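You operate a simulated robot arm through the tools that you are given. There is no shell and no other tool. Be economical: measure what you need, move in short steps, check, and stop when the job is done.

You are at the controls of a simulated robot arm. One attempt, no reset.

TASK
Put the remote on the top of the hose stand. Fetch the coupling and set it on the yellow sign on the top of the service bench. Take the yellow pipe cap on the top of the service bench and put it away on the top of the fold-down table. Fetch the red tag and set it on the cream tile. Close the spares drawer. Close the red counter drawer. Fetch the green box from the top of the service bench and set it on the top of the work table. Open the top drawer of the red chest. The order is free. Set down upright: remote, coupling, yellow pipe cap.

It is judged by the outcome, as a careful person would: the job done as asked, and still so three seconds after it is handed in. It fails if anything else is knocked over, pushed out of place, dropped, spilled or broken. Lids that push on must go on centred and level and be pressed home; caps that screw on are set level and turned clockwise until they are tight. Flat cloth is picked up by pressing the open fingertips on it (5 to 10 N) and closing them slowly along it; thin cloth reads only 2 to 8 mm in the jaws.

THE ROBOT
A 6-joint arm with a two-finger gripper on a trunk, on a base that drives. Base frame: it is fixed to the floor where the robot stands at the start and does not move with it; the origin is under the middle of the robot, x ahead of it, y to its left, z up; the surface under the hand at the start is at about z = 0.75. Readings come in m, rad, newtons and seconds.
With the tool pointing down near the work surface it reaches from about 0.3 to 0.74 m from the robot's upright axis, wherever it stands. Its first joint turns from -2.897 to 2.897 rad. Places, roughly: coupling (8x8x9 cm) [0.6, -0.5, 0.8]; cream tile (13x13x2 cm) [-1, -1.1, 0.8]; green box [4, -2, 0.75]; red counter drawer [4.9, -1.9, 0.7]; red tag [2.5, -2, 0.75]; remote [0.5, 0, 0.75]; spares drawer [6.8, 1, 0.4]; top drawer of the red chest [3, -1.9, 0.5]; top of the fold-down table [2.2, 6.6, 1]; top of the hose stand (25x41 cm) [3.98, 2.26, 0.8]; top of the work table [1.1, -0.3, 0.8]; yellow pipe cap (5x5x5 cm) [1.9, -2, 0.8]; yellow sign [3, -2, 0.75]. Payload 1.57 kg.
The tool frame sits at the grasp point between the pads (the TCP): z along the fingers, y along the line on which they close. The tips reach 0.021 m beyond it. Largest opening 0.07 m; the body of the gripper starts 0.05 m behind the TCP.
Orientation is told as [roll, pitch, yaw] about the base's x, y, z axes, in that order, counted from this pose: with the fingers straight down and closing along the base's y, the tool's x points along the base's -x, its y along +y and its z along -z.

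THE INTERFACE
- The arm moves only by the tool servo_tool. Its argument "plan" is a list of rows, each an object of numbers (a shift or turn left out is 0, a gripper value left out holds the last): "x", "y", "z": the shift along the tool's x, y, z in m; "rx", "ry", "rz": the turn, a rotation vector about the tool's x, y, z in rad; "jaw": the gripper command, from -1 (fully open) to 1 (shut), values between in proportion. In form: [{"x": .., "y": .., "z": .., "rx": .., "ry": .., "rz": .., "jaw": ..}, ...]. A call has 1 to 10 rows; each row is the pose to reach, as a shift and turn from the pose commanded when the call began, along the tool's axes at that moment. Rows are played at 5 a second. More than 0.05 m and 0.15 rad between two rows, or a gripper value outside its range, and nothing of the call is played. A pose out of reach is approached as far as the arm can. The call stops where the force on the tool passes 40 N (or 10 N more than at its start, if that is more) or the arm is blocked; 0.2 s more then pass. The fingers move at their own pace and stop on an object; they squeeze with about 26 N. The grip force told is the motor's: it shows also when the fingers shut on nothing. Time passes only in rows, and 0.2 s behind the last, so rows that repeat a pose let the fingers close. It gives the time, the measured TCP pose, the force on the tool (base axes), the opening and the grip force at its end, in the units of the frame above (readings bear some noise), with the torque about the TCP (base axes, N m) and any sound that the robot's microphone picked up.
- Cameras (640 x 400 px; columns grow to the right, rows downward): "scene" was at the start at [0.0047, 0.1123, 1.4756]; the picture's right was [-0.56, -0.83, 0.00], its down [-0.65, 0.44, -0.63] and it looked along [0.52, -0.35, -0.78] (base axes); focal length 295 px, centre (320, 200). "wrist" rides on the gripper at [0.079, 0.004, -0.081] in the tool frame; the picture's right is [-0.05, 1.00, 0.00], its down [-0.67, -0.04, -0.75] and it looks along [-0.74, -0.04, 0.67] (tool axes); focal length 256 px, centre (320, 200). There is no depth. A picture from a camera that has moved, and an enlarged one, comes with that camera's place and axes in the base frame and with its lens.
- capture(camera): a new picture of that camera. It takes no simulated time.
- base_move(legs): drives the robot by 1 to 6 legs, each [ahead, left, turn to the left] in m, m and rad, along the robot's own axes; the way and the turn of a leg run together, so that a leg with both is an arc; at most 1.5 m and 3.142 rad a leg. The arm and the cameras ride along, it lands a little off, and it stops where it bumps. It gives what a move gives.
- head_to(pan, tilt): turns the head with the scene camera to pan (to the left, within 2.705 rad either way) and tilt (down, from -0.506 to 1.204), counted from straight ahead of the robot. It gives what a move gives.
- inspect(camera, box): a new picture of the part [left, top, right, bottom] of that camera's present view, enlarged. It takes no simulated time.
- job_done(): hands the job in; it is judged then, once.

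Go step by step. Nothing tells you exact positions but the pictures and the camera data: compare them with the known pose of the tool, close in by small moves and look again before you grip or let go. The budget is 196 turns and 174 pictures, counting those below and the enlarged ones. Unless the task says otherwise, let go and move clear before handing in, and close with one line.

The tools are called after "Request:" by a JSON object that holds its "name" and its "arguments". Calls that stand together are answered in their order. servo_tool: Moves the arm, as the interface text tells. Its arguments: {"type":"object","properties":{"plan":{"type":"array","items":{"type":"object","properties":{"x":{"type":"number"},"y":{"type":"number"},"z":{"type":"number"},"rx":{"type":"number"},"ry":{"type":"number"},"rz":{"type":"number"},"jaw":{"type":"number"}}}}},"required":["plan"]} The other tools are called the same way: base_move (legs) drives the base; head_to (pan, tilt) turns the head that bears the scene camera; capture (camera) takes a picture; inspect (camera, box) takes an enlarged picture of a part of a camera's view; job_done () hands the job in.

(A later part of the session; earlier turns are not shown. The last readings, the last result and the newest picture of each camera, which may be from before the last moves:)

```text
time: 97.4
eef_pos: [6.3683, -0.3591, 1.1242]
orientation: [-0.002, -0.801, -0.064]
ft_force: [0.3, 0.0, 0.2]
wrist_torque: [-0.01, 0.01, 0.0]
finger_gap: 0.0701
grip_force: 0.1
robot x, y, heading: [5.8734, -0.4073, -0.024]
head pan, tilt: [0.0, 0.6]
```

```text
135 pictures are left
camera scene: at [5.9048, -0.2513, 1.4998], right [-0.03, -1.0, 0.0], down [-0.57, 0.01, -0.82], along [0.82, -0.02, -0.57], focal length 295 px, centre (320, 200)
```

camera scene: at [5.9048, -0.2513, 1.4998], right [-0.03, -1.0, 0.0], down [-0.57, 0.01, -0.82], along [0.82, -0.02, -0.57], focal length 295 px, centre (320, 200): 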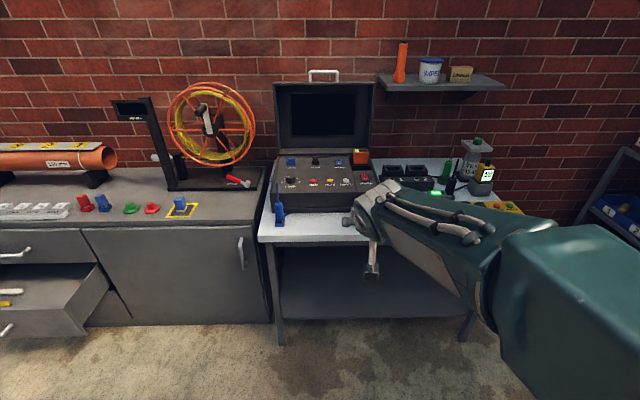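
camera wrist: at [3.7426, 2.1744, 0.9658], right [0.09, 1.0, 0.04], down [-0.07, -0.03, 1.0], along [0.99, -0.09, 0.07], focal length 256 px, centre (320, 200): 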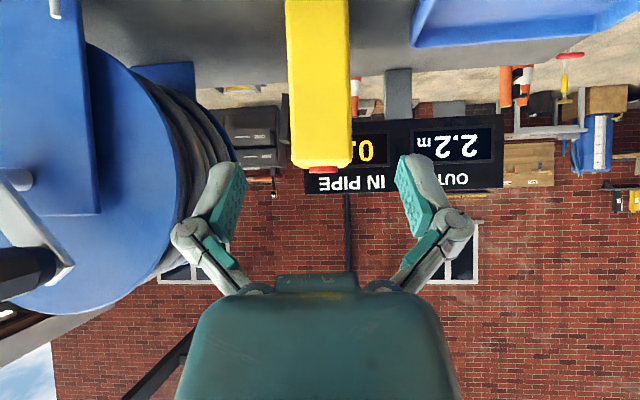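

The drawer front is at about x 6.67, y 0.76–1.39. I move in front of its right part.

Request:
{"name": "base_move", "arguments": {"legs": [[0.22, 0, 0.024], [0.0, 1.27, 0]]}}

Request:
{"name": "servo_tool", "arguments": {"plan": [{"jaw": 1, "x": 0.014, "z": 0.014}, {"x": 0.039, "z": 0.03}, {"x": 0.076, "z": 0.058}, {"x": 0.113, "z": 0.086}, {"x": 0.15, "z": 0.114}, {"x": 0.187, "z": 0.142}, {"x": 0.224, "z": 0.17}, {"x": 0.261, "z": 0.198}, {"x": 0.298, "z": 0.226}, {"x": 0.298, "z": 0.226}]}}

Request:
{"name": "head_to", "arguments": {"pan": 0.0, "tilt": 0.9}}

Request:
{"name": "capture", "arguments": {"camera": "scene"}}

```text
time: 105.1
eef_pos: [6.5803, 0.9245, 1.1245]
orientation: [0.003, -0.8, -0.028]
ft_force: [0.7, 0.0, 0.3]
wrist_torque: [0.0, 0.03, 0.02]
finger_gap: 0.0697
grip_force: 0.2
robot x, y, heading: [6.0851, 0.8618, 0.014]
head pan, tilt: [0.0, 0.6]
```

```text
time: 107.3
eef_pos: [6.5616, 0.9464, 0.7926]
orientation: [-0.053, -0.79, 0.005]
ft_force: [0.3, 0.1, 0.0]
wrist_torque: [0.01, -0.01, 0.03]
finger_gap: 0.0003
grip_force: 25.3
out of reach, approached as far as the arm can: row 8, 9, 10
robot x, y, heading: [6.0905, 0.8626, 0.01]
head pan, tilt: [0.0, 0.6]
```

```text
time: 108.1
eef_pos: [6.5605, 0.9441, 0.7937]
orientation: [-0.053, -0.787, 0.005]
ft_force: [-0.9, -0.1, 0.5]
wrist_torque: [0.02, -0.01, 0.0]
finger_gap: 0.0
grip_force: 26.2
robot x, y, heading: [6.0861, 0.8613, 0.011]
head pan, tilt: [0.0, 0.901]
```

```text
134 pictures are left
camera scene: at [6.1043, 1.0103, 1.4773], right [0.01, -1.0, 0.0], down [-0.78, -0.01, -0.62], along [0.62, 0.01, -0.78], focal length 295 px, centre (320, 200)
```

scene: 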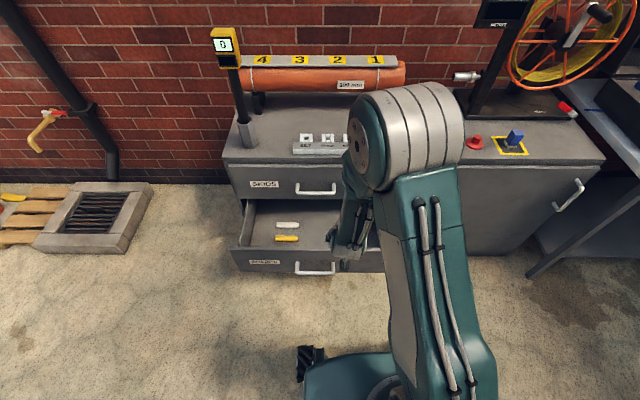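

The arm could not go lower at this tilt. I reduce tilt and try to reach lower again.

Request:
{"name": "servo_tool", "arguments": {"plan": [{"ry": 0.13, "x": -0.03, "z": -0.03}, {"ry": 0.26, "x": -0.03, "z": -0.03}, {"ry": 0.39, "x": -0.03, "z": -0.03}, {"ry": 0.39, "x": -0.03, "z": -0.03}]}}

Request:
{"name": "servo_tool", "arguments": {"plan": [{"z": 0.037, "x": 0.016}, {"z": 0.074, "x": 0.032}, {"z": 0.11, "x": 0.048}, {"z": 0.148, "x": 0.064}, {"z": 0.185, "x": 0.08}, {"z": 0.222, "x": 0.096}, {"z": 0.259, "x": 0.112}, {"z": 0.259, "x": 0.112}]}}

```text
time: 109.1
eef_pos: [6.5607, 0.943, 0.8353]
orientation: [-0.024, -0.45, -0.024]
ft_force: [0.8, 1.1, 0.3]
wrist_torque: [0.01, -0.01, -0.03]
finger_gap: 0.0
grip_force: 25.6
out of reach, approached as far as the arm can: row 3, 4
robot x, y, heading: [6.0849, 0.8619, 0.01]
head pan, tilt: [0.0, 0.901]
```

```text
time: 110.9
eef_pos: [6.5841, 0.9144, 0.5542]
orientation: [-0.044, -0.398, 0.003]
ft_force: [0.8, -0.7, -0.3]
wrist_torque: [-0.01, -0.04, 0.02]
finger_gap: 0.0002
grip_force: 26.0
out of reach, approached as far as the arm can: row 5, 6, 7, 8
robot x, y, heading: [6.0853, 0.8634, 0.009]
head pan, tilt: [0.0, 0.901]
```

Request:
{"name": "capture", "arguments": {"camera": "scene"}}

Request:
{"name": "servo_tool", "arguments": {"plan": [{"ry": 0.13, "z": 0.0}, {"ry": 0.26, "z": 0.01}, {"ry": 0.39, "z": 0.02}, {"ry": 0.39, "z": 0.04}, {"ry": 0.39, "z": 0.07}]}}

```text
133 pictures are left
camera scene: at [6.1046, 1.0102, 1.4772], right [0.01, -1.0, 0.0], down [-0.79, -0.01, -0.62], along [0.62, 0.01, -0.79], focal length 295 px, centre (320, 200)
```

scene: 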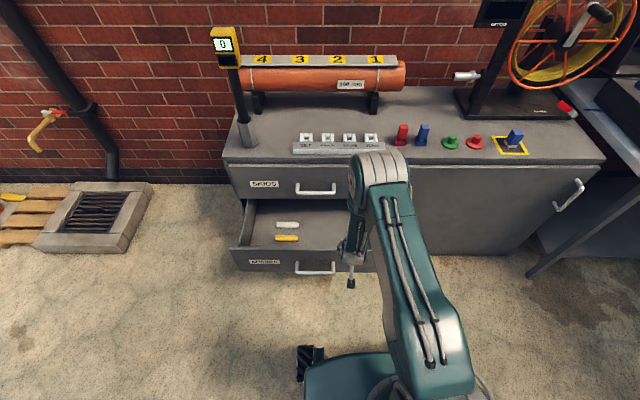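

```text
time: 112.1
eef_pos: [6.6121, 0.8878, 0.5171]
orientation: [-0.141, -0.075, 0.135]
ft_force: [-1.7, 2.6, 0.2]
wrist_torque: [-0.13, -0.14, -0.1]
finger_gap: 0.0
grip_force: 26.4
out of reach, approached as far as the arm can: row 2, 3, 4, 5
robot x, y, heading: [6.0882, 0.8632, 0.012]
head pan, tilt: [0.0, 0.901]
```

Request:
{"name": "servo_tool", "arguments": {"plan": [{"z": -0.05}, {"z": -0.1}, {"z": -0.15}, {"z": -0.15}]}}

```text
time: 113.1
eef_pos: [6.5979, 0.9074, 0.6646]
orientation: [-0.093, -0.07, -0.035]
ft_force: [-0.1, -0.3, -0.3]
wrist_torque: [0.01, 0.0, -0.01]
finger_gap: 0.0
grip_force: 25.8
robot x, y, heading: [6.0878, 0.8631, 0.016]
head pan, tilt: [0.0, 0.901]
```

Request:
{"name": "servo_tool", "arguments": {"plan": [{"y": -0.045, "rx": -0.05, "ry": 0.04}, {"y": -0.09, "rx": -0.09, "ry": 0.07, "rz": -0.03}, {"y": -0.135, "rx": -0.09, "ry": 0.07, "rz": -0.03}, {"y": -0.18, "rx": -0.09, "ry": 0.07, "rz": -0.03}, {"y": -0.225, "rx": -0.09, "ry": 0.07, "rz": -0.03}, {"y": -0.27, "rx": -0.09, "ry": 0.07, "rz": -0.03}, {"y": -0.315, "rx": -0.09, "ry": 0.07, "rz": -0.03}, {"y": -0.36, "rx": -0.09, "ry": 0.07, "rz": -0.03}, {"y": -0.36, "rx": -0.09, "ry": 0.07, "rz": -0.03}]}}

Request:
{"name": "servo_tool", "arguments": {"plan": [{"z": 0.04}, {"z": 0.08}, {"z": 0.12}, {"z": 0.16}, {"z": 0.2}, {"z": 0.24}, {"z": 0.28}, {"z": 0.28}]}}

```text
time: 115.1
eef_pos: [6.581, 0.5508, 0.6956]
orientation: [-0.004, 0.003, -0.008]
ft_force: [0.9, -0.4, 0.5]
wrist_torque: [-0.01, 0.01, 0.03]
finger_gap: 0.0
grip_force: 25.9
robot x, y, heading: [6.0884, 0.8637, 0.015]
head pan, tilt: [0.0, 0.901]
```

```text
time: 116.9
eef_pos: [6.5814, 0.549, 0.4139]
orientation: [-0.005, 0.003, -0.007]
ft_force: [-0.2, -0.2, 0.2]
wrist_torque: [0.02, -0.02, -0.03]
finger_gap: 0.0
grip_force: 26.2
robot x, y, heading: [6.0893, 0.8619, 0.013]
head pan, tilt: [0.0, 0.901]
```

At a larger radius the arm reaches z 0.41. I try the forward tilt here, then I will push the drawer by driving.

Request:
{"name": "servo_tool", "arguments": {"plan": [{"ry": -0.13}, {"ry": -0.26}, {"ry": -0.39}, {"ry": -0.5}, {"ry": -0.5}]}}

Request:
{"name": "capture", "arguments": {"camera": "scene"}}

```text
time: 118.1
eef_pos: [6.5806, 0.5497, 0.418]
orientation: [-0.004, -0.499, -0.007]
ft_force: [-0.6, 0.4, 0.6]
wrist_torque: [-0.02, -0.02, -0.02]
finger_gap: 0.0
grip_force: 26.1
out of reach, approached as far as the arm can: row 3
robot x, y, heading: [6.0873, 0.8626, 0.008]
head pan, tilt: [0.0, 0.901]
```

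```text
132 pictures are left
camera scene: at [6.1044, 1.0095, 1.4773], right [0.01, -1.0, -0.01], down [-0.79, -0.01, -0.62], along [0.62, 0.01, -0.79], focal length 295 px, centre (320, 200)
```

scene: 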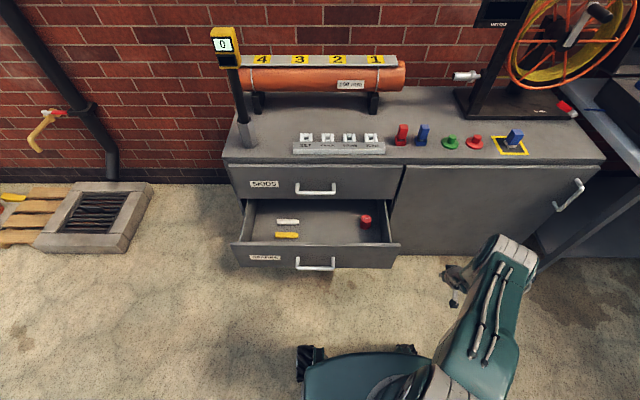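

Now the reach works. I shift left so the fingers face the drawer front right of its handle, then drive forward to push.

Request:
{"name": "base_move", "arguments": {"legs": [[0, 0.28, -0.01]]}}

Request:
{"name": "capture", "arguments": {"camera": "scene"}}

```text
time: 120.0
eef_pos: [6.5757, 0.8216, 0.4179]
orientation: [-0.008, -0.499, -0.019]
ft_force: [0.0, 0.4, 0.3]
wrist_torque: [0.02, 0.02, -0.02]
finger_gap: 0.0001
grip_force: 25.9
robot x, y, heading: [6.0863, 1.1446, -0.003]
head pan, tilt: [0.0, 0.901]
```

```text
131 pictures are left
camera scene: at [6.1066, 1.2966, 1.4766], right [0.0, -1.0, 0.0], down [-0.79, 0.0, -0.62], along [0.62, 0.0, -0.79], focal length 295 px, centre (320, 200)
```

scene: 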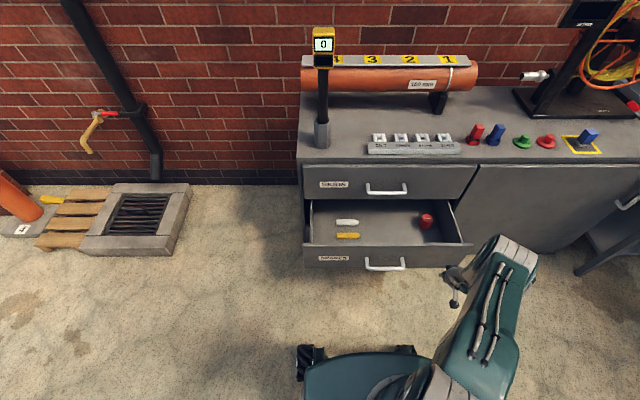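

Request:
{"name": "base_move", "arguments": {"legs": [[0, 0.05, 0], [0.17, 0, 0]]}}

Request:
{"name": "capture", "arguments": {"camera": "scene"}}

```text
time: 122.0
eef_pos: [6.7462, 0.8754, 0.4183]
orientation: [-0.011, -0.499, -0.018]
ft_force: [0.3, 0.7, 0.7]
wrist_torque: [-0.05, 0.02, 0.02]
finger_gap: 0.0
grip_force: 26.0
robot x, y, heading: [6.2586, 1.1937, -0.012]
head pan, tilt: [0.0, 0.901]
```

```text
130 pictures are left
camera scene: at [6.2764, 1.3533, 1.4746], right [0.0, -1.0, 0.0], down [-0.78, 0.0, -0.62], along [0.62, -0.01, -0.78], focal length 295 px, centre (320, 200)
```

scene: 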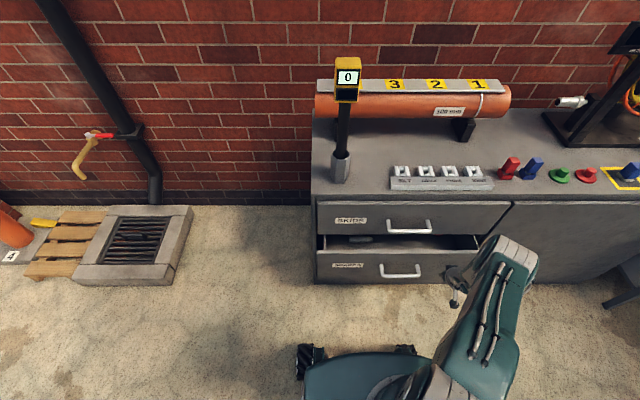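

The drawer is moving in nicely. I push the rest.

Request:
{"name": "base_move", "arguments": {"legs": [[0.1, 0, 0.01]]}}

Request:
{"name": "inspect", "arguments": {"camera": "scene", "box": [290, 160, 520, 310]}}

```text
time: 123.3
eef_pos: [6.8465, 0.8781, 0.4153]
orientation: [-0.003, -0.49, -0.022]
ft_force: [0.6, 0.4, 0.3]
wrist_torque: [0.0, -0.01, -0.02]
finger_gap: 0.0
grip_force: 25.6
robot x, y, heading: [6.3645, 1.1962, -0.001]
head pan, tilt: [0.0, 0.901]
stopped in leg 1: the force on the tool passed its limit at 43 N (the readings are from after the stop); the commanded pose is now the measured one
```

```text
2.67 times, centred on (405, 235) of scene
camera zoom: at [6.3792, 1.3482, 1.4753], right [0.0, -1.0, 0.0], down [-0.78, 0.0, -0.62], along [0.62, 0.0, -0.78], focal length 788 px, centre (93, 107)
```

zoom: 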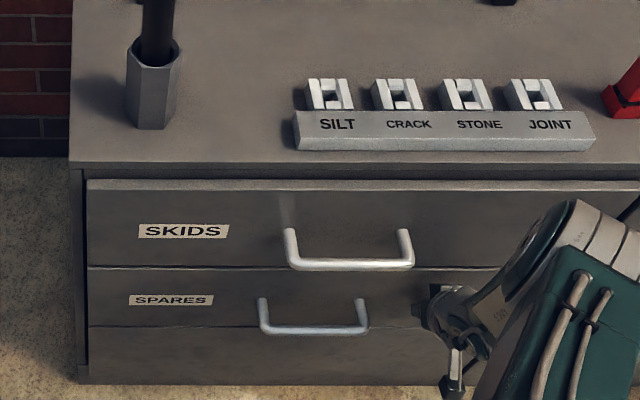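

The spares drawer is flush. I back off, raise the arm and head for the red counter drawer.

Request:
{"name": "base_move", "arguments": {"legs": [[-0.25, 0, 0]]}}

Request:
{"name": "servo_tool", "arguments": {"plan": [{"z": -0.044, "x": -0.024}, {"z": -0.088, "x": -0.048}, {"z": -0.132, "x": -0.072}, {"z": -0.176, "x": -0.096}, {"z": -0.22, "x": -0.12}, {"z": -0.264, "x": -0.144}, {"z": -0.308, "x": -0.168}, {"z": -0.352, "x": -0.192}, {"z": -0.396, "x": -0.216}, {"z": -0.44, "x": -0.24}]}}

Request:
{"name": "base_move", "arguments": {"legs": [[0, -1.5, 0], [-0.5, -0.1, 0], [0, 0, -1.2]]}}

Request:
{"name": "head_to", "arguments": {"pan": -0.4, "tilt": 0.5}}

Request:
{"name": "capture", "arguments": {"camera": "scene"}}

```text
time: 125.1
eef_pos: [6.5974, 0.878, 0.415]
orientation: [-0.004, -0.491, -0.017]
ft_force: [0.5, 0.6, -0.8]
wrist_torque: [-0.01, 0.01, 0.03]
finger_gap: 0.0
grip_force: 26.3
robot x, y, heading: [6.1099, 1.1957, 0.002]
head pan, tilt: [0.0, 0.901]
```

```text
refused: row 1 steps farther than a row can; nothing moved
```

```text
time: 138.1
eef_pos: [5.5355, -0.9907, 0.4158]
orientation: [-0.002, -0.489, -1.189]
ft_force: [-0.1, -0.7, -0.1]
wrist_torque: [0.01, 0.0, -0.01]
finger_gap: 0.0
grip_force: 26.1
robot x, y, heading: [5.6335, -0.419, -1.163]
head pan, tilt: [0.0, 0.901]
```

```text
time: 139.0
eef_pos: [5.5344, -0.9901, 0.4154]
orientation: [-0.002, -0.492, -1.189]
ft_force: [-0.4, -0.3, -0.5]
wrist_torque: [-0.02, -0.01, -0.01]
finger_gap: 0.0
grip_force: 25.9
robot x, y, heading: [5.6365, -0.4222, -1.162]
head pan, tilt: [-0.4, 0.499]
```

```text
128 pictures are left
camera scene: at [5.754, -0.3975, 1.509], right [-1.0, -0.01, 0.0], down [0.0, 0.48, -0.88], along [0.01, -0.88, -0.48], focal length 295 px, centre (320, 200)
```

scene: 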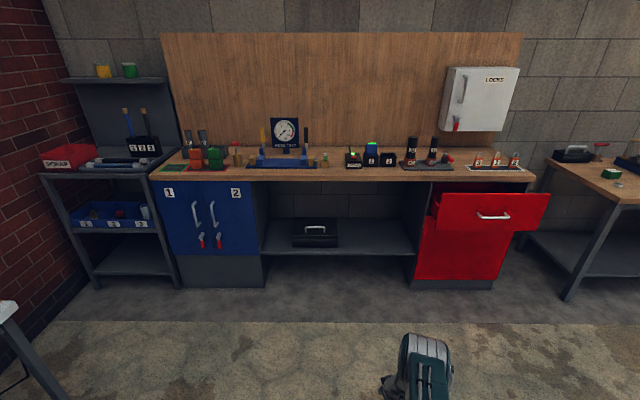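

The red counter drawer stands open about 0.19 m (front at y ≈ -1.74, z 0.59–0.79, handle at x 4.79–4.95). I raise and centre the arm, then drive in front of it.

Request:
{"name": "servo_tool", "arguments": {"plan": [{"z": -0.041, "x": -0.022}, {"z": -0.082, "x": -0.044}, {"z": -0.123, "x": -0.066}, {"z": -0.164, "x": -0.088}, {"z": -0.205, "x": -0.11}, {"z": -0.246, "x": -0.134}, {"z": -0.246, "x": -0.134}]}}

Request:
{"name": "servo_tool", "arguments": {"plan": [{"y": 0.045}, {"y": 0.09}, {"y": 0.135}, {"y": 0.18}, {"y": 0.225}, {"y": 0.27}, {"y": 0.31}, {"y": 0.31}]}}

Request:
{"name": "base_move", "arguments": {"legs": [[0, 0, -0.409], [0.3, -0.6, 0], [0.33, 0, 0]]}}

Request:
{"name": "head_to", "arguments": {"pan": 0, "tilt": 0.8}}

Request:
{"name": "capture", "arguments": {"camera": "scene"}}

```text
time: 140.6
eef_pos: [5.5377, -0.9925, 0.6968]
orientation: [-0.002, -0.49, -1.19]
ft_force: [-0.3, -0.4, -1.0]
wrist_torque: [0.02, 0.02, -0.01]
finger_gap: 0.0002
grip_force: 26.2
robot x, y, heading: [5.6342, -0.4207, -1.171]
head pan, tilt: [-0.4, 0.499]
```

```text
time: 142.4
eef_pos: [5.7783, -0.8964, 0.6975]
orientation: [0.025, -0.486, -1.175]
ft_force: [0.3, 0.0, 0.0]
wrist_torque: [-0.03, 0.02, -0.02]
finger_gap: 0.0002
grip_force: 25.7
out of reach, approached as far as the arm can: row 5, 6, 7, 8
robot x, y, heading: [5.634, -0.4241, -1.163]
head pan, tilt: [-0.4, 0.499]
```

```text
time: 149.1
eef_pos: [4.9961, -1.5524, 0.6978]
orientation: [0.025, -0.488, -1.576]
ft_force: [-0.2, 0.6, -0.3]
wrist_torque: [0.0, 0.01, 0.0]
finger_gap: 0.0
grip_force: 26.1
robot x, y, heading: [5.0506, -1.0584, -1.561]
head pan, tilt: [-0.4, 0.499]
```

```text
time: 149.9
eef_pos: [4.9959, -1.5508, 0.6979]
orientation: [0.024, -0.487, -1.574]
ft_force: [-0.4, -0.3, 0.0]
wrist_torque: [0.04, 0.0, -0.02]
finger_gap: 0.0
grip_force: 26.1
robot x, y, heading: [5.0487, -1.0556, -1.566]
head pan, tilt: [0.0, 0.799]
```

```text
127 pictures are left
camera scene: at [5.2055, -1.079, 1.483], right [-1.0, -0.01, 0.0], down [0.0, 0.72, -0.7], along [0.0, -0.7, -0.72], focal length 295 px, centre (320, 200)
```

scene: 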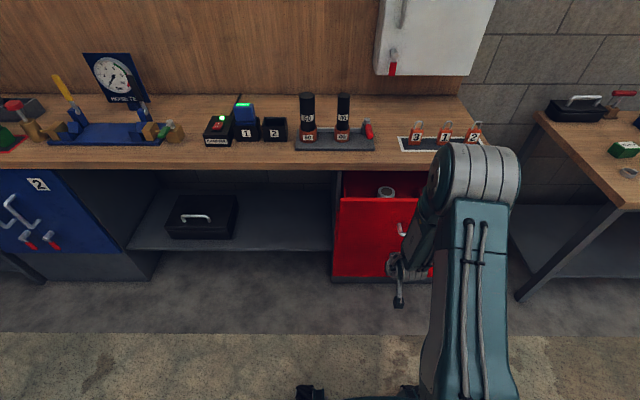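

Request:
{"name": "base_move", "arguments": {"legs": [[0, 0.055, 0], [0.2, 0, 0], [0.2, 0, 0]]}}

Request:
{"name": "capture", "arguments": {"camera": "scene"}}

```text
time: 152.9
eef_pos: [5.0451, -1.8476, 0.6934]
orientation: [0.026, -0.454, -1.58]
ft_force: [-0.7, 0.2, 0.6]
wrist_torque: [-0.02, -0.02, 0.02]
finger_gap: 0.0
grip_force: 28.2
robot x, y, heading: [5.1028, -1.3736, -1.569]
head pan, tilt: [0.0, 0.799]
stopped in leg 3: the force on the tool passed its limit at 131 N (the readings are from after the stop); the commanded pose is now the measured one
```

```text
126 pictures are left
camera scene: at [5.2582, -1.3891, 1.483], right [-1.0, 0.0, 0.0], down [0.0, 0.72, -0.7], along [0.0, -0.7, -0.72], focal length 295 px, centre (320, 200)
```

scene: 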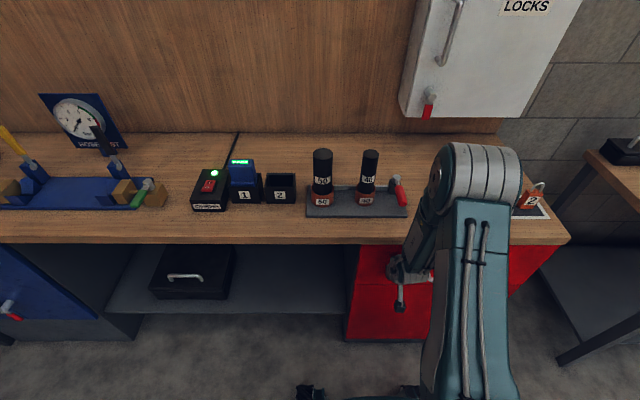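

Request:
{"name": "base_move", "arguments": {"legs": [[-0.35, 0.1, 0]]}}

Request:
{"name": "head_to", "arguments": {"pan": -0.5, "tilt": 0.6}}

Request:
{"name": "capture", "arguments": {"camera": "scene"}}

```text
time: 155.2
eef_pos: [5.1451, -1.5026, 0.6942]
orientation: [0.028, -0.454, -1.589]
ft_force: [-0.2, 0.1, 0.5]
wrist_torque: [0.0, 0.01, 0.04]
finger_gap: 0.0
grip_force: 28.8
robot x, y, heading: [5.2043, -1.0243, -1.575]
head pan, tilt: [0.0, 0.799]
```

```text
time: 156.1
eef_pos: [5.1449, -1.5017, 0.6938]
orientation: [0.027, -0.455, -1.587]
ft_force: [-0.3, -0.2, 0.3]
wrist_torque: [-0.01, 0.03, -0.01]
finger_gap: 0.0004
grip_force: 28.5
robot x, y, heading: [5.2036, -1.0249, -1.572]
head pan, tilt: [-0.499, 0.6]
```

```text
125 pictures are left
camera scene: at [5.3168, -1.0403, 1.4999], right [-0.88, 0.48, 0.0], down [0.27, 0.5, -0.82], along [-0.4, -0.72, -0.57], focal length 295 px, centre (320, 200)
```

scene: 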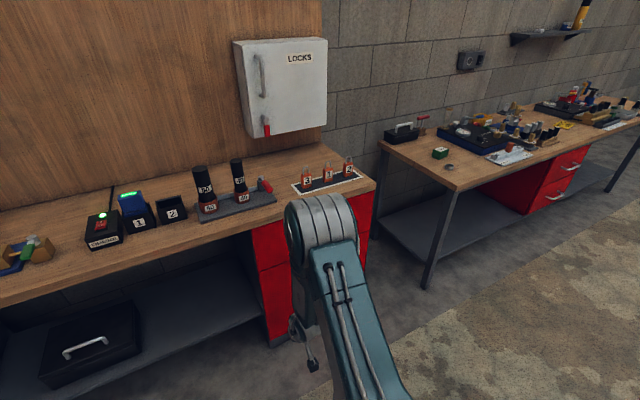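

The counter drawer is closed. Next is the green box on the service bench at about (4.1, -1.97). I raise the arm, open the jaws, and drive along the bench.

Request:
{"name": "servo_tool", "arguments": {"plan": [{"z": -0.043, "x": -0.021, "ry": 0.08, "jaw": -1}, {"z": -0.086, "x": -0.042, "ry": 0.15}, {"z": -0.129, "x": -0.063, "ry": 0.23}, {"z": -0.172, "x": -0.084, "ry": 0.31}, {"z": -0.215, "x": -0.105, "ry": 0.38}, {"z": -0.27, "x": -0.13, "ry": 0.455}, {"z": -0.27, "x": -0.13, "ry": 0.455}]}}

Request:
{"name": "base_move", "arguments": {"legs": [[0, -1.05, 0], [0.3, 0, 0]]}}

Request:
{"name": "head_to", "arguments": {"pan": -0.2, "tilt": 0.8}}

Request:
{"name": "capture", "arguments": {"camera": "scene"}}

Request:
{"name": "capture", "arguments": {"camera": "wrist"}}

```text
refused: row 6 steps farther than a row can; nothing moved
```

```text
time: 163.1
eef_pos: [4.0739, -1.7455, 0.6928]
orientation: [0.029, -0.439, -1.598]
ft_force: [0.1, 0.9, -0.2]
wrist_torque: [0.0, 0.0, -0.02]
finger_gap: 0.0
grip_force: 28.6
robot x, y, heading: [4.1357, -1.2752, -1.581]
head pan, tilt: [-0.499, 0.6]
stopped in leg 2: the force on the tool passed its limit at 110 N (the readings are from after the stop); the commanded pose is now the measured one
```

```text
time: 163.8
eef_pos: [4.0734, -1.7449, 0.6931]
orientation: [0.028, -0.439, -1.598]
ft_force: [-0.2, 0.7, -0.4]
wrist_torque: [0.0, -0.01, -0.05]
finger_gap: 0.0001
grip_force: 28.0
robot x, y, heading: [4.136, -1.2743, -1.589]
head pan, tilt: [-0.201, 0.799]
```

```text
124 pictures are left
camera scene: at [4.2769, -1.297, 1.483], right [-0.98, 0.21, 0.0], down [0.15, 0.7, -0.7], along [-0.15, -0.68, -0.72], focal length 295 px, centre (320, 200)
```

scene: 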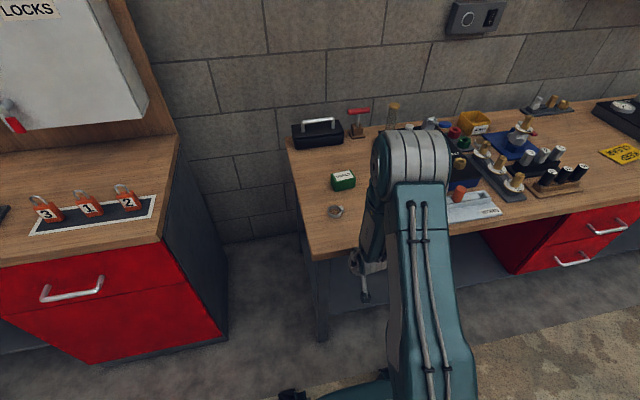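

```text
123 pictures are left
camera wrist: at [4.0775, -1.6397, 0.7318], right [1.0, -0.06, 0.05], down [-0.06, -0.29, 0.96], along [-0.05, -0.96, -0.29], focal length 256 px, centre (320, 200)
```

wrist: 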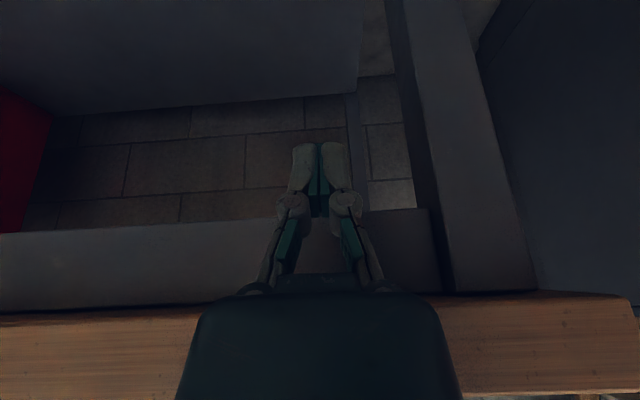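

The raise was refused and the arm bumped the bench edge; nothing seems displaced. I back off first, then raise with valid steps.

Request:
{"name": "base_move", "arguments": {"legs": [[-0.3, 0, 0]]}}

Request:
{"name": "servo_tool", "arguments": {"plan": [{"z": -0.04, "x": -0.019, "ry": 0.07, "jaw": -1}, {"z": -0.08, "x": -0.038, "ry": 0.14}, {"z": -0.12, "x": -0.057, "ry": 0.21}, {"z": -0.16, "x": -0.076, "ry": 0.28}, {"z": -0.2, "x": -0.095, "ry": 0.35}, {"z": -0.24, "x": -0.114, "ry": 0.42}, {"z": -0.28, "x": -0.133, "ry": 0.44}, {"z": -0.32, "x": -0.15, "ry": 0.44}, {"z": -0.32, "x": -0.15, "ry": 0.44}]}}

Request:
{"name": "inspect", "arguments": {"camera": "scene", "box": [270, 80, 640, 300]}}

```text
time: 165.9
eef_pos: [4.0774, -1.4494, 0.6931]
orientation: [0.027, -0.436, -1.598]
ft_force: [-0.2, -0.3, 0.0]
wrist_torque: [-0.01, -0.04, -0.01]
finger_gap: 0.0002
grip_force: 28.6
robot x, y, heading: [4.1473, -0.9774, -1.589]
head pan, tilt: [-0.201, 0.799]
```

```text
time: 167.9
eef_pos: [4.0704, -1.4478, 1.0465]
orientation: [0.025, 0.001, -1.587]
ft_force: [-0.6, 0.2, 0.8]
wrist_torque: [0.04, 0.04, -0.04]
finger_gap: 0.0701
grip_force: 0.1
out of reach, approached as far as the arm can: row 2
robot x, y, heading: [4.1429, -0.9753, -1.586]
head pan, tilt: [-0.201, 0.799]
```

```text
1.73 times, centred on (455, 190) of scene
camera zoom: at [4.2814, -1.0002, 1.483], right [-0.98, 0.21, 0.0], down [0.15, 0.7, -0.7], along [-0.15, -0.68, -0.72], focal length 511 px, centre (86, 217)
```

zoom: 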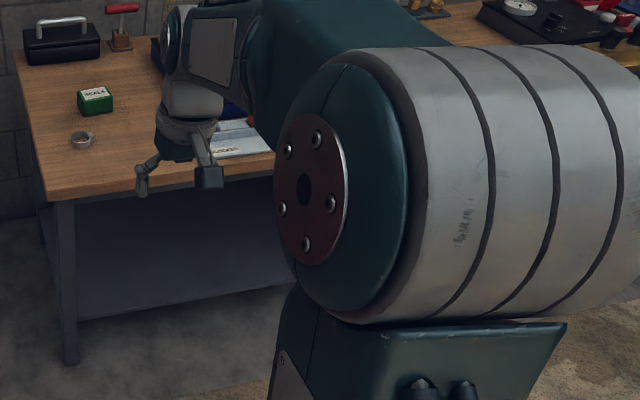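

The green box "SEALS" is at about (4.03, -2.04). I drive up to the bench with the arm high.

Request:
{"name": "base_move", "arguments": {"legs": [[0.42, 0, 0.015]]}}

Request:
{"name": "capture", "arguments": {"camera": "wrist"}}

Request:
{"name": "capture", "arguments": {"camera": "scene"}}

```text
time: 170.4
eef_pos: [4.0786, -1.8674, 1.0452]
orientation: [0.026, 0.003, -1.565]
ft_force: [-0.1, 0.7, -0.6]
wrist_torque: [0.03, 0.0, 0.03]
finger_gap: 0.0701
grip_force: 0.1
robot x, y, heading: [4.139, -1.3954, -1.563]
head pan, tilt: [-0.201, 0.799]
```

```text
121 pictures are left
camera wrist: at [4.0791, -1.7877, 1.127], right [1.0, -0.05, 0.02], down [-0.05, -0.67, 0.74], along [-0.02, -0.74, -0.67], focal length 256 px, centre (320, 200)
```

wrist: 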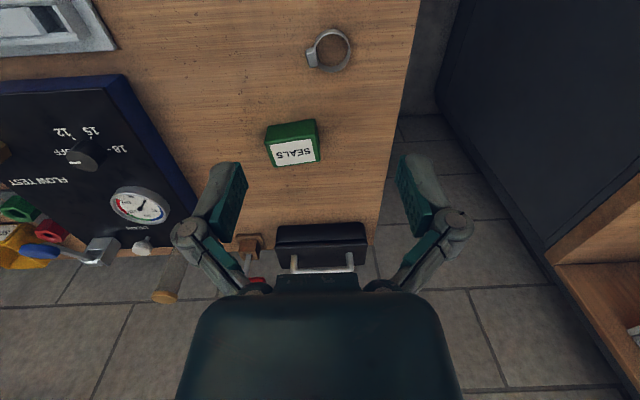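

```text
120 pictures are left
camera scene: at [4.28, -1.4151, 1.483], right [-0.98, 0.19, 0.0], down [0.14, 0.7, -0.7], along [-0.14, -0.68, -0.72], focal length 295 px, centre (320, 200)
```

scene: 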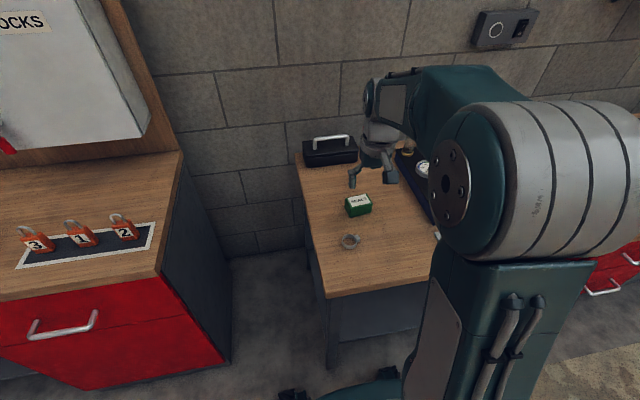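

Request:
{"name": "inspect", "arguments": {"camera": "wrist", "box": [240, 100, 352, 180]}}

Request:
{"name": "inspect", "arguments": {"camera": "scene", "box": [320, 170, 400, 260]}}

```text
5.00 times, centred on (296, 140) of wrist
camera zoom: at [4.0791, -1.7877, 1.127], right [1.0, -0.05, 0.02], down [-0.05, -0.67, 0.74], along [-0.02, -0.74, -0.67], focal length 1280 px, centre (440, 500)
```

zoom: 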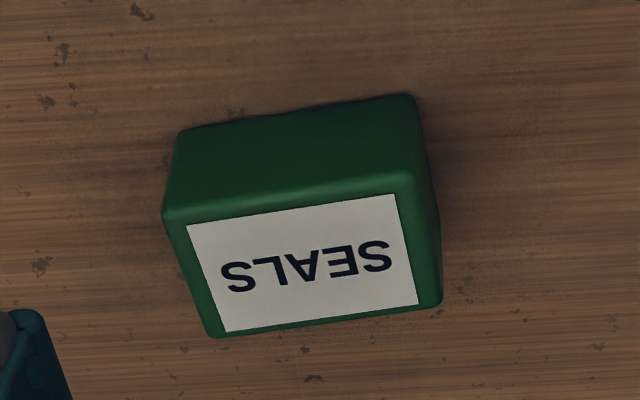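

```text
4.44 times, centred on (360, 215) of scene
camera zoom: at [4.28, -1.4151, 1.483], right [-0.98, 0.19, 0.0], down [0.14, 0.7, -0.7], along [-0.14, -0.68, -0.72], focal length 1313 px, centre (142, 133)
```

zoom: 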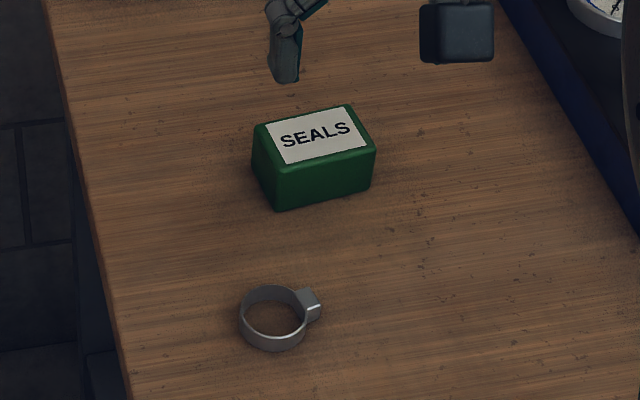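

The box is 7.8 × 5 × 4.3 cm, centred at about (4.032, -2.038), turned 0.115 rad. I turn the hand by 1.46 rad to close across its short side.

Request:
{"name": "servo_tool", "arguments": {"plan": [{"rz": 0.146}, {"rz": 0.292}, {"rz": 0.438}, {"rz": 0.584}, {"rz": 0.73}, {"rz": 0.876}, {"rz": 1.022}, {"rz": 1.168}, {"rz": 1.314}, {"rz": 1.46}]}}

```text
time: 172.7
eef_pos: [4.0781, -1.8656, 1.0465]
orientation: [0.0, 0.024, -3.027]
ft_force: [-0.6, -0.5, -0.4]
wrist_torque: [-0.03, -0.01, -0.01]
finger_gap: 0.07
grip_force: 0.0
robot x, y, heading: [4.1401, -1.3967, -1.563]
head pan, tilt: [-0.201, 0.799]
```

Request:
{"name": "servo_tool", "arguments": {"plan": [{"x": -0.016, "y": 0.042}, {"x": -0.032, "y": 0.083}, {"x": -0.049, "y": 0.125}, {"x": -0.065, "y": 0.166}, {"x": -0.065, "y": 0.166, "z": 0.05}, {"x": -0.065, "y": 0.166, "z": 0.1}, {"x": -0.065, "y": 0.166, "z": 0.146}, {"x": -0.065, "y": 0.166, "z": 0.146}]}}

Request:
{"name": "capture", "arguments": {"camera": "wrist"}}

Request:
{"name": "inspect", "arguments": {"camera": "scene", "box": [300, 120, 440, 260]}}

```text
time: 174.4
eef_pos: [4.0356, -2.0394, 0.8989]
orientation: [0.001, 0.025, -3.025]
ft_force: [0.3, -0.1, -0.9]
wrist_torque: [0.01, -0.01, 0.0]
finger_gap: 0.0698
grip_force: 0.2
robot x, y, heading: [4.1378, -1.3945, -1.562]
head pan, tilt: [-0.201, 0.799]
```

```text
117 pictures are left
camera wrist: at [4.1129, -2.035, 0.9815], right [0.06, -1.0, 0.0], down [-0.68, -0.04, 0.73], along [-0.73, -0.05, -0.69], focal length 256 px, centre (320, 200)
```

wrist: 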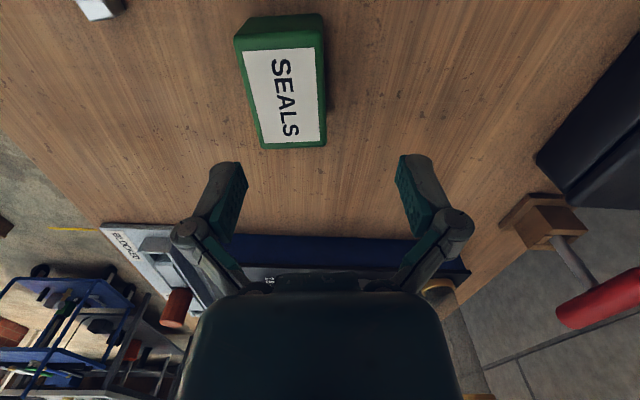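

```text
2.86 times, centred on (370, 190) of scene
camera zoom: at [4.2797, -1.4162, 1.483], right [-0.98, 0.19, 0.0], down [0.14, 0.7, -0.7], along [-0.13, -0.68, -0.72], focal length 844 px, centre (177, 229)
```

zoom: 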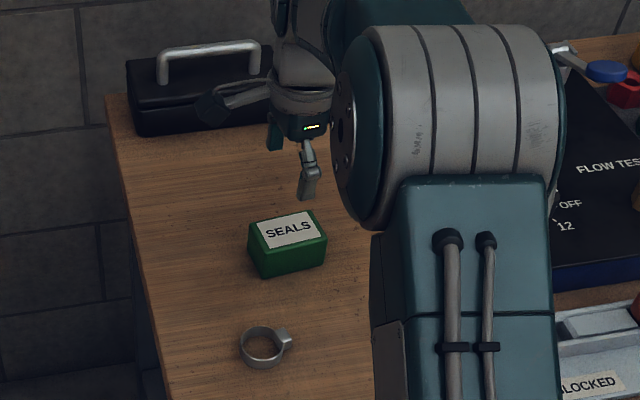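

The box centre is nearer (4.02, -2.018). I correct and descend partway.

Request:
{"name": "servo_tool", "arguments": {"plan": [{"x": -0.0105, "y": -0.0224}, {"x": -0.0105, "y": -0.0224, "z": 0.045}, {"x": -0.0105, "y": -0.0224, "z": 0.08}, {"x": -0.0105, "y": -0.0224, "z": 0.08}]}}

Request:
{"name": "capture", "arguments": {"camera": "wrist"}}

```text
time: 175.4
eef_pos: [4.0251, -2.018, 0.8196]
orientation: [0.002, 0.026, -3.027]
ft_force: [0.4, -0.3, -0.4]
wrist_torque: [0.01, -0.02, 0.01]
finger_gap: 0.07
grip_force: 0.1
robot x, y, heading: [4.1409, -1.3951, -1.562]
head pan, tilt: [-0.201, 0.799]
```

```text
115 pictures are left
camera wrist: at [4.1014, -2.0139, 0.903], right [0.06, -1.0, 0.0], down [-0.68, -0.04, 0.73], along [-0.73, -0.05, -0.69], focal length 256 px, centre (320, 200)
```

wrist: 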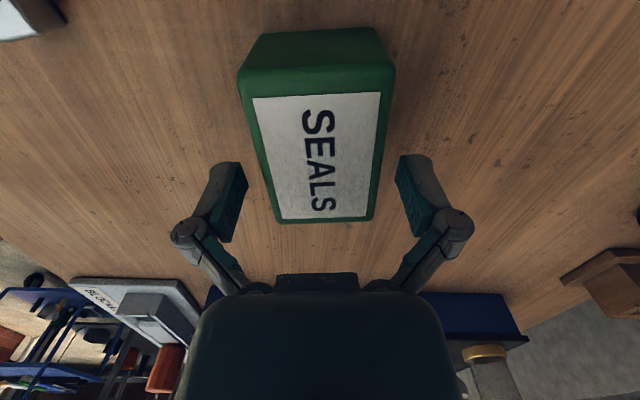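

Centred. I descend and grip.

Request:
{"name": "servo_tool", "arguments": {"plan": [{"z": 0.02}, {"z": 0.034}, {"z": 0.042}, {"z": 0.042}]}}

Request:
{"name": "servo_tool", "arguments": {"plan": [{"jaw": 0.0}, {"jaw": 0.5}, {"jaw": 1}, {"jaw": 1}]}}

Request:
{"name": "servo_tool", "arguments": {"plan": [{"z": -0.04}, {"z": -0.09}, {"z": -0.14}, {"z": -0.19}, {"z": -0.24}, {"z": -0.28}, {"z": -0.28}]}}

Request:
{"name": "capture", "arguments": {"camera": "wrist"}}

```text
time: 176.2
eef_pos: [4.0257, -2.0202, 0.7884]
orientation: [0.005, 0.022, -3.026]
ft_force: [1.0, 9.1, 14.0]
wrist_torque: [0.68, 0.14, -0.13]
finger_gap: 0.0703
grip_force: 0.1
robot x, y, heading: [4.1424, -1.3953, -1.568]
head pan, tilt: [-0.201, 0.799]
stopped in row 3: the force on the tool passed its limit at 50 N (the readings are from after the stop); the commanded pose is now the measured one
```

```text
time: 177.4
eef_pos: [4.0251, -2.0188, 0.7927]
orientation: [0.007, 0.023, -3.026]
ft_force: [0.5, 22.9, 38.9]
wrist_torque: [1.61, 0.42, -0.26]
finger_gap: 0.0603
grip_force: 26.3
robot x, y, heading: [4.1378, -1.3957, -1.565]
head pan, tilt: [-0.201, 0.799]
stopped in row 4: the force on the tool passed its limit at 40 N (the readings are from after the stop); the commanded pose is now the measured one
```

```text
time: 179.0
eef_pos: [4.0178, -2.0187, 1.0664]
orientation: [0.006, 0.022, -3.027]
ft_force: [-0.5, 0.4, -0.5]
wrist_torque: [-0.02, -0.02, -0.01]
finger_gap: 0.0494
grip_force: 25.7
robot x, y, heading: [4.1408, -1.3994, -1.564]
head pan, tilt: [-0.201, 0.799]
```

```text
114 pictures are left
camera wrist: at [4.0941, -2.0141, 1.1487], right [0.06, -1.0, 0.0], down [-0.68, -0.04, 0.73], along [-0.73, -0.05, -0.68], focal length 256 px, centre (320, 200)
```

wrist: 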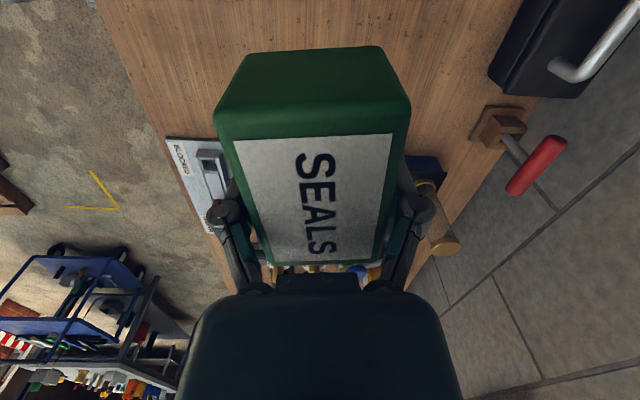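

The green box is held (bench top is near z 0.77). I retract and drive along the aisle toward the work table's bench side.

Request:
{"name": "servo_tool", "arguments": {"plan": [{"y": -0.04}, {"y": -0.08}, {"y": -0.12}, {"y": -0.12, "z": -0.03}]}}

Request:
{"name": "base_move", "arguments": {"legs": [[-0.28, 0, 0], [0, 0, -1.577], [1.4, 0, 0], [1.3, 0, 0]]}}

Request:
{"name": "head_to", "arguments": {"pan": -0.5, "tilt": 0.7}}

Request:
{"name": "capture", "arguments": {"camera": "scene"}}

```text
time: 180.0
eef_pos: [4.0027, -1.9, 1.0958]
orientation: [0.005, 0.024, -3.026]
ft_force: [0.0, 1.0, -1.4]
wrist_torque: [-0.02, 0.02, 0.02]
finger_gap: 0.0492
grip_force: 26.3
robot x, y, heading: [4.1405, -1.3947, -1.564]
head pan, tilt: [-0.201, 0.799]
```

```text
time: 198.5
eef_pos: [0.9499, -0.8934, 1.0961]
orientation: [0.009, 0.022, 1.659]
ft_force: [0.2, -0.6, -1.3]
wrist_torque: [0.02, 0.0, -0.01]
finger_gap: 0.0492
grip_force: 26.2
robot x, y, heading: [1.4469, -1.0452, 3.121]
head pan, tilt: [-0.201, 0.799]
```

```text
time: 199.3
eef_pos: [0.9492, -0.8949, 1.0961]
orientation: [0.008, 0.023, 1.66]
ft_force: [0.3, -0.2, -0.6]
wrist_torque: [0.01, 0.01, 0.02]
finger_gap: 0.0494
grip_force: 26.2
robot x, y, heading: [1.4482, -1.0407, 3.123]
head pan, tilt: [-0.499, 0.7]
```

```text
113 pictures are left
camera scene: at [1.4298, -1.1571, 1.4913], right [0.5, 0.87, 0.0], down [0.56, -0.32, -0.76], along [-0.66, 0.38, -0.65], focal length 295 px, centre (320, 200)
```

scene: 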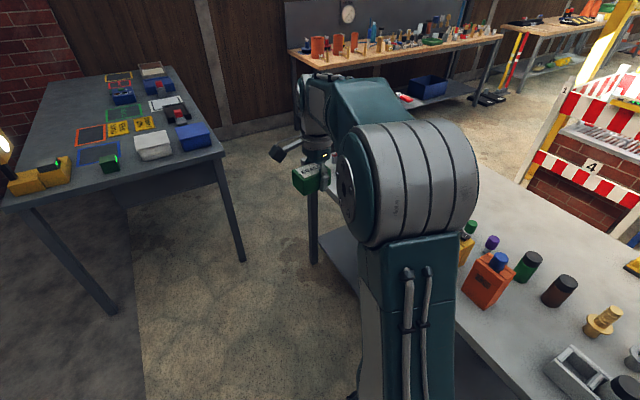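

I turn to face the work table and look for free space.

Request:
{"name": "base_move", "arguments": {"legs": [[0, 0, -1.552]]}}

Request:
{"name": "head_to", "arguments": {"pan": 0, "tilt": 0.85}}

Request:
{"name": "capture", "arguments": {"camera": "scene"}}

Request:
{"name": "capture", "arguments": {"camera": "wrist"}}

```text
time: 203.5
eef_pos: [1.5796, -0.5404, 1.096]
orientation: [0.008, 0.022, 0.13]
ft_force: [0.0, 0.2, -0.8]
wrist_torque: [0.0, -0.02, 0.01]
finger_gap: 0.0496
grip_force: 26.4
robot x, y, heading: [1.4466, -1.0453, 1.588]
head pan, tilt: [-0.499, 0.7]
```

```text
time: 204.4
eef_pos: [1.5789, -0.5404, 1.0974]
orientation: [0.007, 0.023, 0.129]
ft_force: [-0.5, -0.2, -0.3]
wrist_torque: [0.01, 0.02, -0.04]
finger_gap: 0.0492
grip_force: 25.9
robot x, y, heading: [1.4457, -1.0455, 1.589]
head pan, tilt: [0.0, 0.85]
```

```text
112 pictures are left
camera scene: at [1.2943, -1.0269, 1.479], right [1.0, 0.02, 0.0], down [0.01, -0.75, -0.66], along [-0.01, 0.66, -0.75], focal length 295 px, centre (320, 200)
```

scene: 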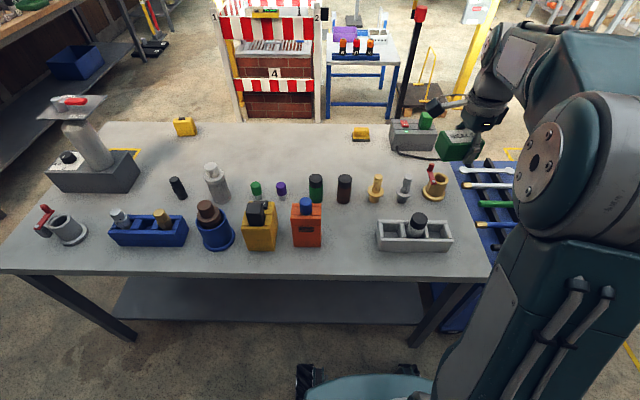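

```text
111 pictures are left
camera wrist: at [1.5008, -0.5468, 1.179], right [-0.07, 1.0, 0.01], down [0.68, 0.05, 0.73], along [0.73, 0.06, -0.68], focal length 256 px, centre (320, 200)
```

wrist: 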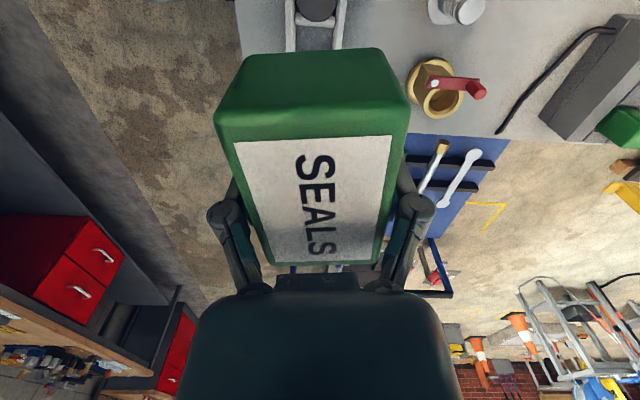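

The gap between the orange device and the grey tray at about (1.385, -0.53) is free. I turn the hand back so the camera is on my side and move above it.

Request:
{"name": "servo_tool", "arguments": {"plan": [{"rz": -0.146}, {"rz": -0.292}, {"rz": -0.438}, {"rz": -0.584}, {"rz": -0.73}, {"rz": -0.876}, {"rz": -1.022}, {"rz": -1.168}, {"rz": -1.314}, {"rz": -1.45}]}}

```text
time: 206.6
eef_pos: [1.5778, -0.5408, 1.0949]
orientation: [0.023, -0.003, 1.581]
ft_force: [-0.6, 0.0, -1.1]
wrist_torque: [0.01, 0.01, 0.02]
finger_gap: 0.0492
grip_force: 26.4
robot x, y, heading: [1.4485, -1.0465, 1.583]
head pan, tilt: [0.0, 0.85]
```

Request:
{"name": "servo_tool", "arguments": {"plan": [{"y": 0.048}, {"y": 0.096}, {"y": 0.144}, {"y": 0.193, "x": -0.01}, {"y": 0.193, "x": -0.01, "z": 0.05}, {"y": 0.193, "x": -0.01, "z": 0.1}, {"y": 0.193, "x": -0.01, "z": 0.15}, {"y": 0.193, "x": -0.01, "z": 0.15}]}}

Request:
{"name": "capture", "arguments": {"camera": "scene"}}

Request:
{"name": "capture", "arguments": {"camera": "wrist"}}

```text
time: 208.4
eef_pos: [1.3814, -0.5321, 0.9486]
orientation: [0.022, -0.004, 1.578]
ft_force: [0.0, 0.0, -0.3]
wrist_torque: [0.04, -0.01, 0.01]
finger_gap: 0.0495
grip_force: 25.8
robot x, y, heading: [1.449, -1.0461, 1.593]
head pan, tilt: [0.0, 0.85]
```

```text
110 pictures are left
camera scene: at [1.2932, -1.0267, 1.4789], right [1.0, 0.02, 0.0], down [0.01, -0.75, -0.66], along [-0.01, 0.66, -0.75], focal length 295 px, centre (320, 200)
```

scene: 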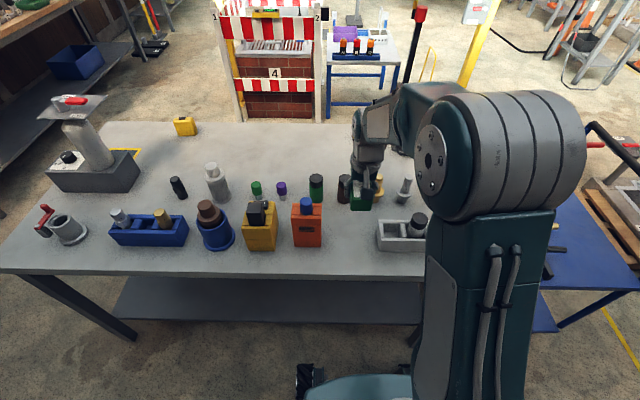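

```text
109 pictures are left
camera wrist: at [1.3792, -0.6128, 1.0292], right [-1.0, 0.05, 0.02], down [0.05, 0.66, 0.75], along [0.02, 0.75, -0.66], focal length 256 px, centre (320, 200)
```

wrist: 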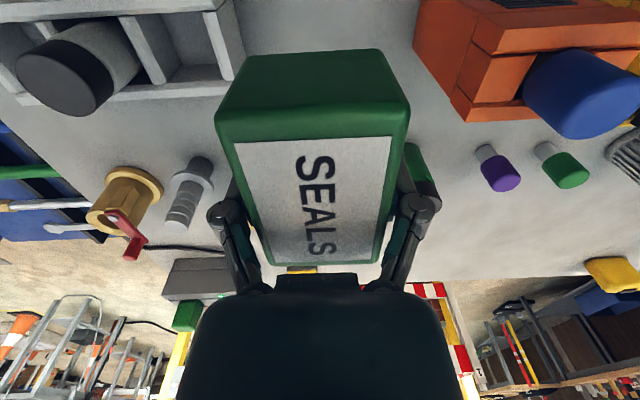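

Request:
{"name": "servo_tool", "arguments": {"plan": [{"y": 0.006, "z": 0.045}, {"y": 0.006, "z": 0.09}, {"y": 0.006, "z": 0.13}, {"y": 0.006, "z": 0.155}, {"y": 0.006, "z": 0.155}]}}

Request:
{"name": "capture", "arguments": {"camera": "wrist"}}

```text
time: 209.6
eef_pos: [1.3733, -0.5321, 0.7964]
orientation: [0.021, -0.003, 1.577]
ft_force: [-0.1, 0.4, -1.4]
wrist_torque: [-0.03, 0.0, -0.01]
finger_gap: 0.0494
grip_force: 26.0
robot x, y, heading: [1.4495, -1.0419, 1.588]
head pan, tilt: [0.0, 0.85]
```

```text
108 pictures are left
camera wrist: at [1.3704, -0.6114, 0.8766], right [-1.0, 0.05, 0.02], down [0.05, 0.66, 0.75], along [0.02, 0.75, -0.66], focal length 256 px, centre (320, 200)
```

wrist: 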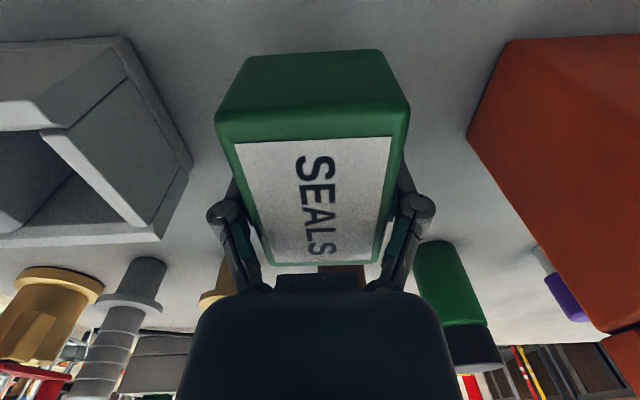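

Good clearance on both sides. I lower to contact and release.

Request:
{"name": "servo_tool", "arguments": {"plan": [{"z": 0.004}, {"z": 0.008}, {"z": 0.011}]}}

Request:
{"name": "servo_tool", "arguments": {"plan": [{"z": 0.003}, {"z": 0.006}]}}

```text
time: 210.4
eef_pos: [1.3736, -0.5319, 0.7852]
orientation: [0.024, -0.004, 1.578]
ft_force: [1.3, -0.2, -0.8]
wrist_torque: [0.01, -0.03, 0.05]
finger_gap: 0.0492
grip_force: 25.8
robot x, y, heading: [1.4485, -1.0448, 1.593]
head pan, tilt: [0.0, 0.85]
```

```text
time: 211.0
eef_pos: [1.3721, -0.5309, 0.7798]
orientation: [0.023, -0.006, 1.577]
ft_force: [0.2, -0.5, -0.2]
wrist_torque: [0.03, 0.02, 0.01]
finger_gap: 0.0493
grip_force: 25.8
robot x, y, heading: [1.4485, -1.0456, 1.588]
head pan, tilt: [0.0, 0.85]
```

Request:
{"name": "servo_tool", "arguments": {"plan": [{"z": 0.002}, {"z": 0.004}, {"z": 0.006}]}}

Request:
{"name": "inspect", "arguments": {"camera": "wrist", "box": [180, 20, 440, 180]}}

```text
time: 211.8
eef_pos: [1.3715, -0.5316, 0.7733]
orientation: [0.022, -0.004, 1.577]
ft_force: [-0.3, 0.0, -1.1]
wrist_torque: [0.04, 0.01, 0.0]
finger_gap: 0.0492
grip_force: 26.1
robot x, y, heading: [1.4474, -1.0422, 1.591]
head pan, tilt: [0.0, 0.85]
```

```text
2.46 times, centred on (310, 100) of wrist
camera zoom: at [1.3688, -0.6111, 0.8538], right [-1.0, 0.05, 0.02], down [0.05, 0.66, 0.75], along [0.02, 0.75, -0.67], focal length 630 px, centre (345, 446)
```

zoom: 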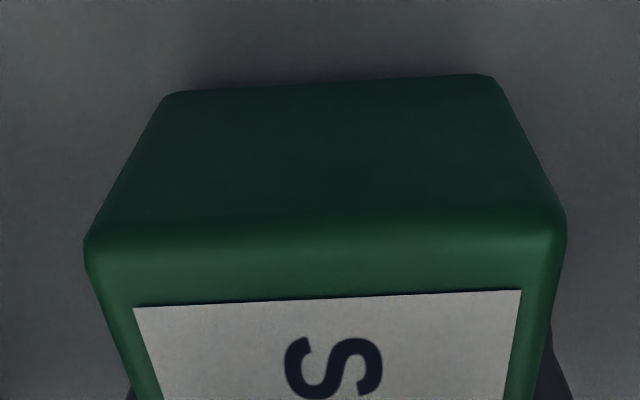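

Request:
{"name": "servo_tool", "arguments": {"plan": [{"z": 0.001}, {"z": 0.002}, {"z": 0.003}, {"z": 0.004}, {"z": 0.005}]}}

```text
time: 213.0
eef_pos: [1.3719, -0.5311, 0.7682]
orientation: [0.023, -0.004, 1.579]
ft_force: [-0.1, -2.4, 9.7]
wrist_torque: [-0.55, -0.27, -0.04]
finger_gap: 0.0492
grip_force: 26.1
robot x, y, heading: [1.4501, -1.0436, 1.591]
head pan, tilt: [0.0, 0.85]
```

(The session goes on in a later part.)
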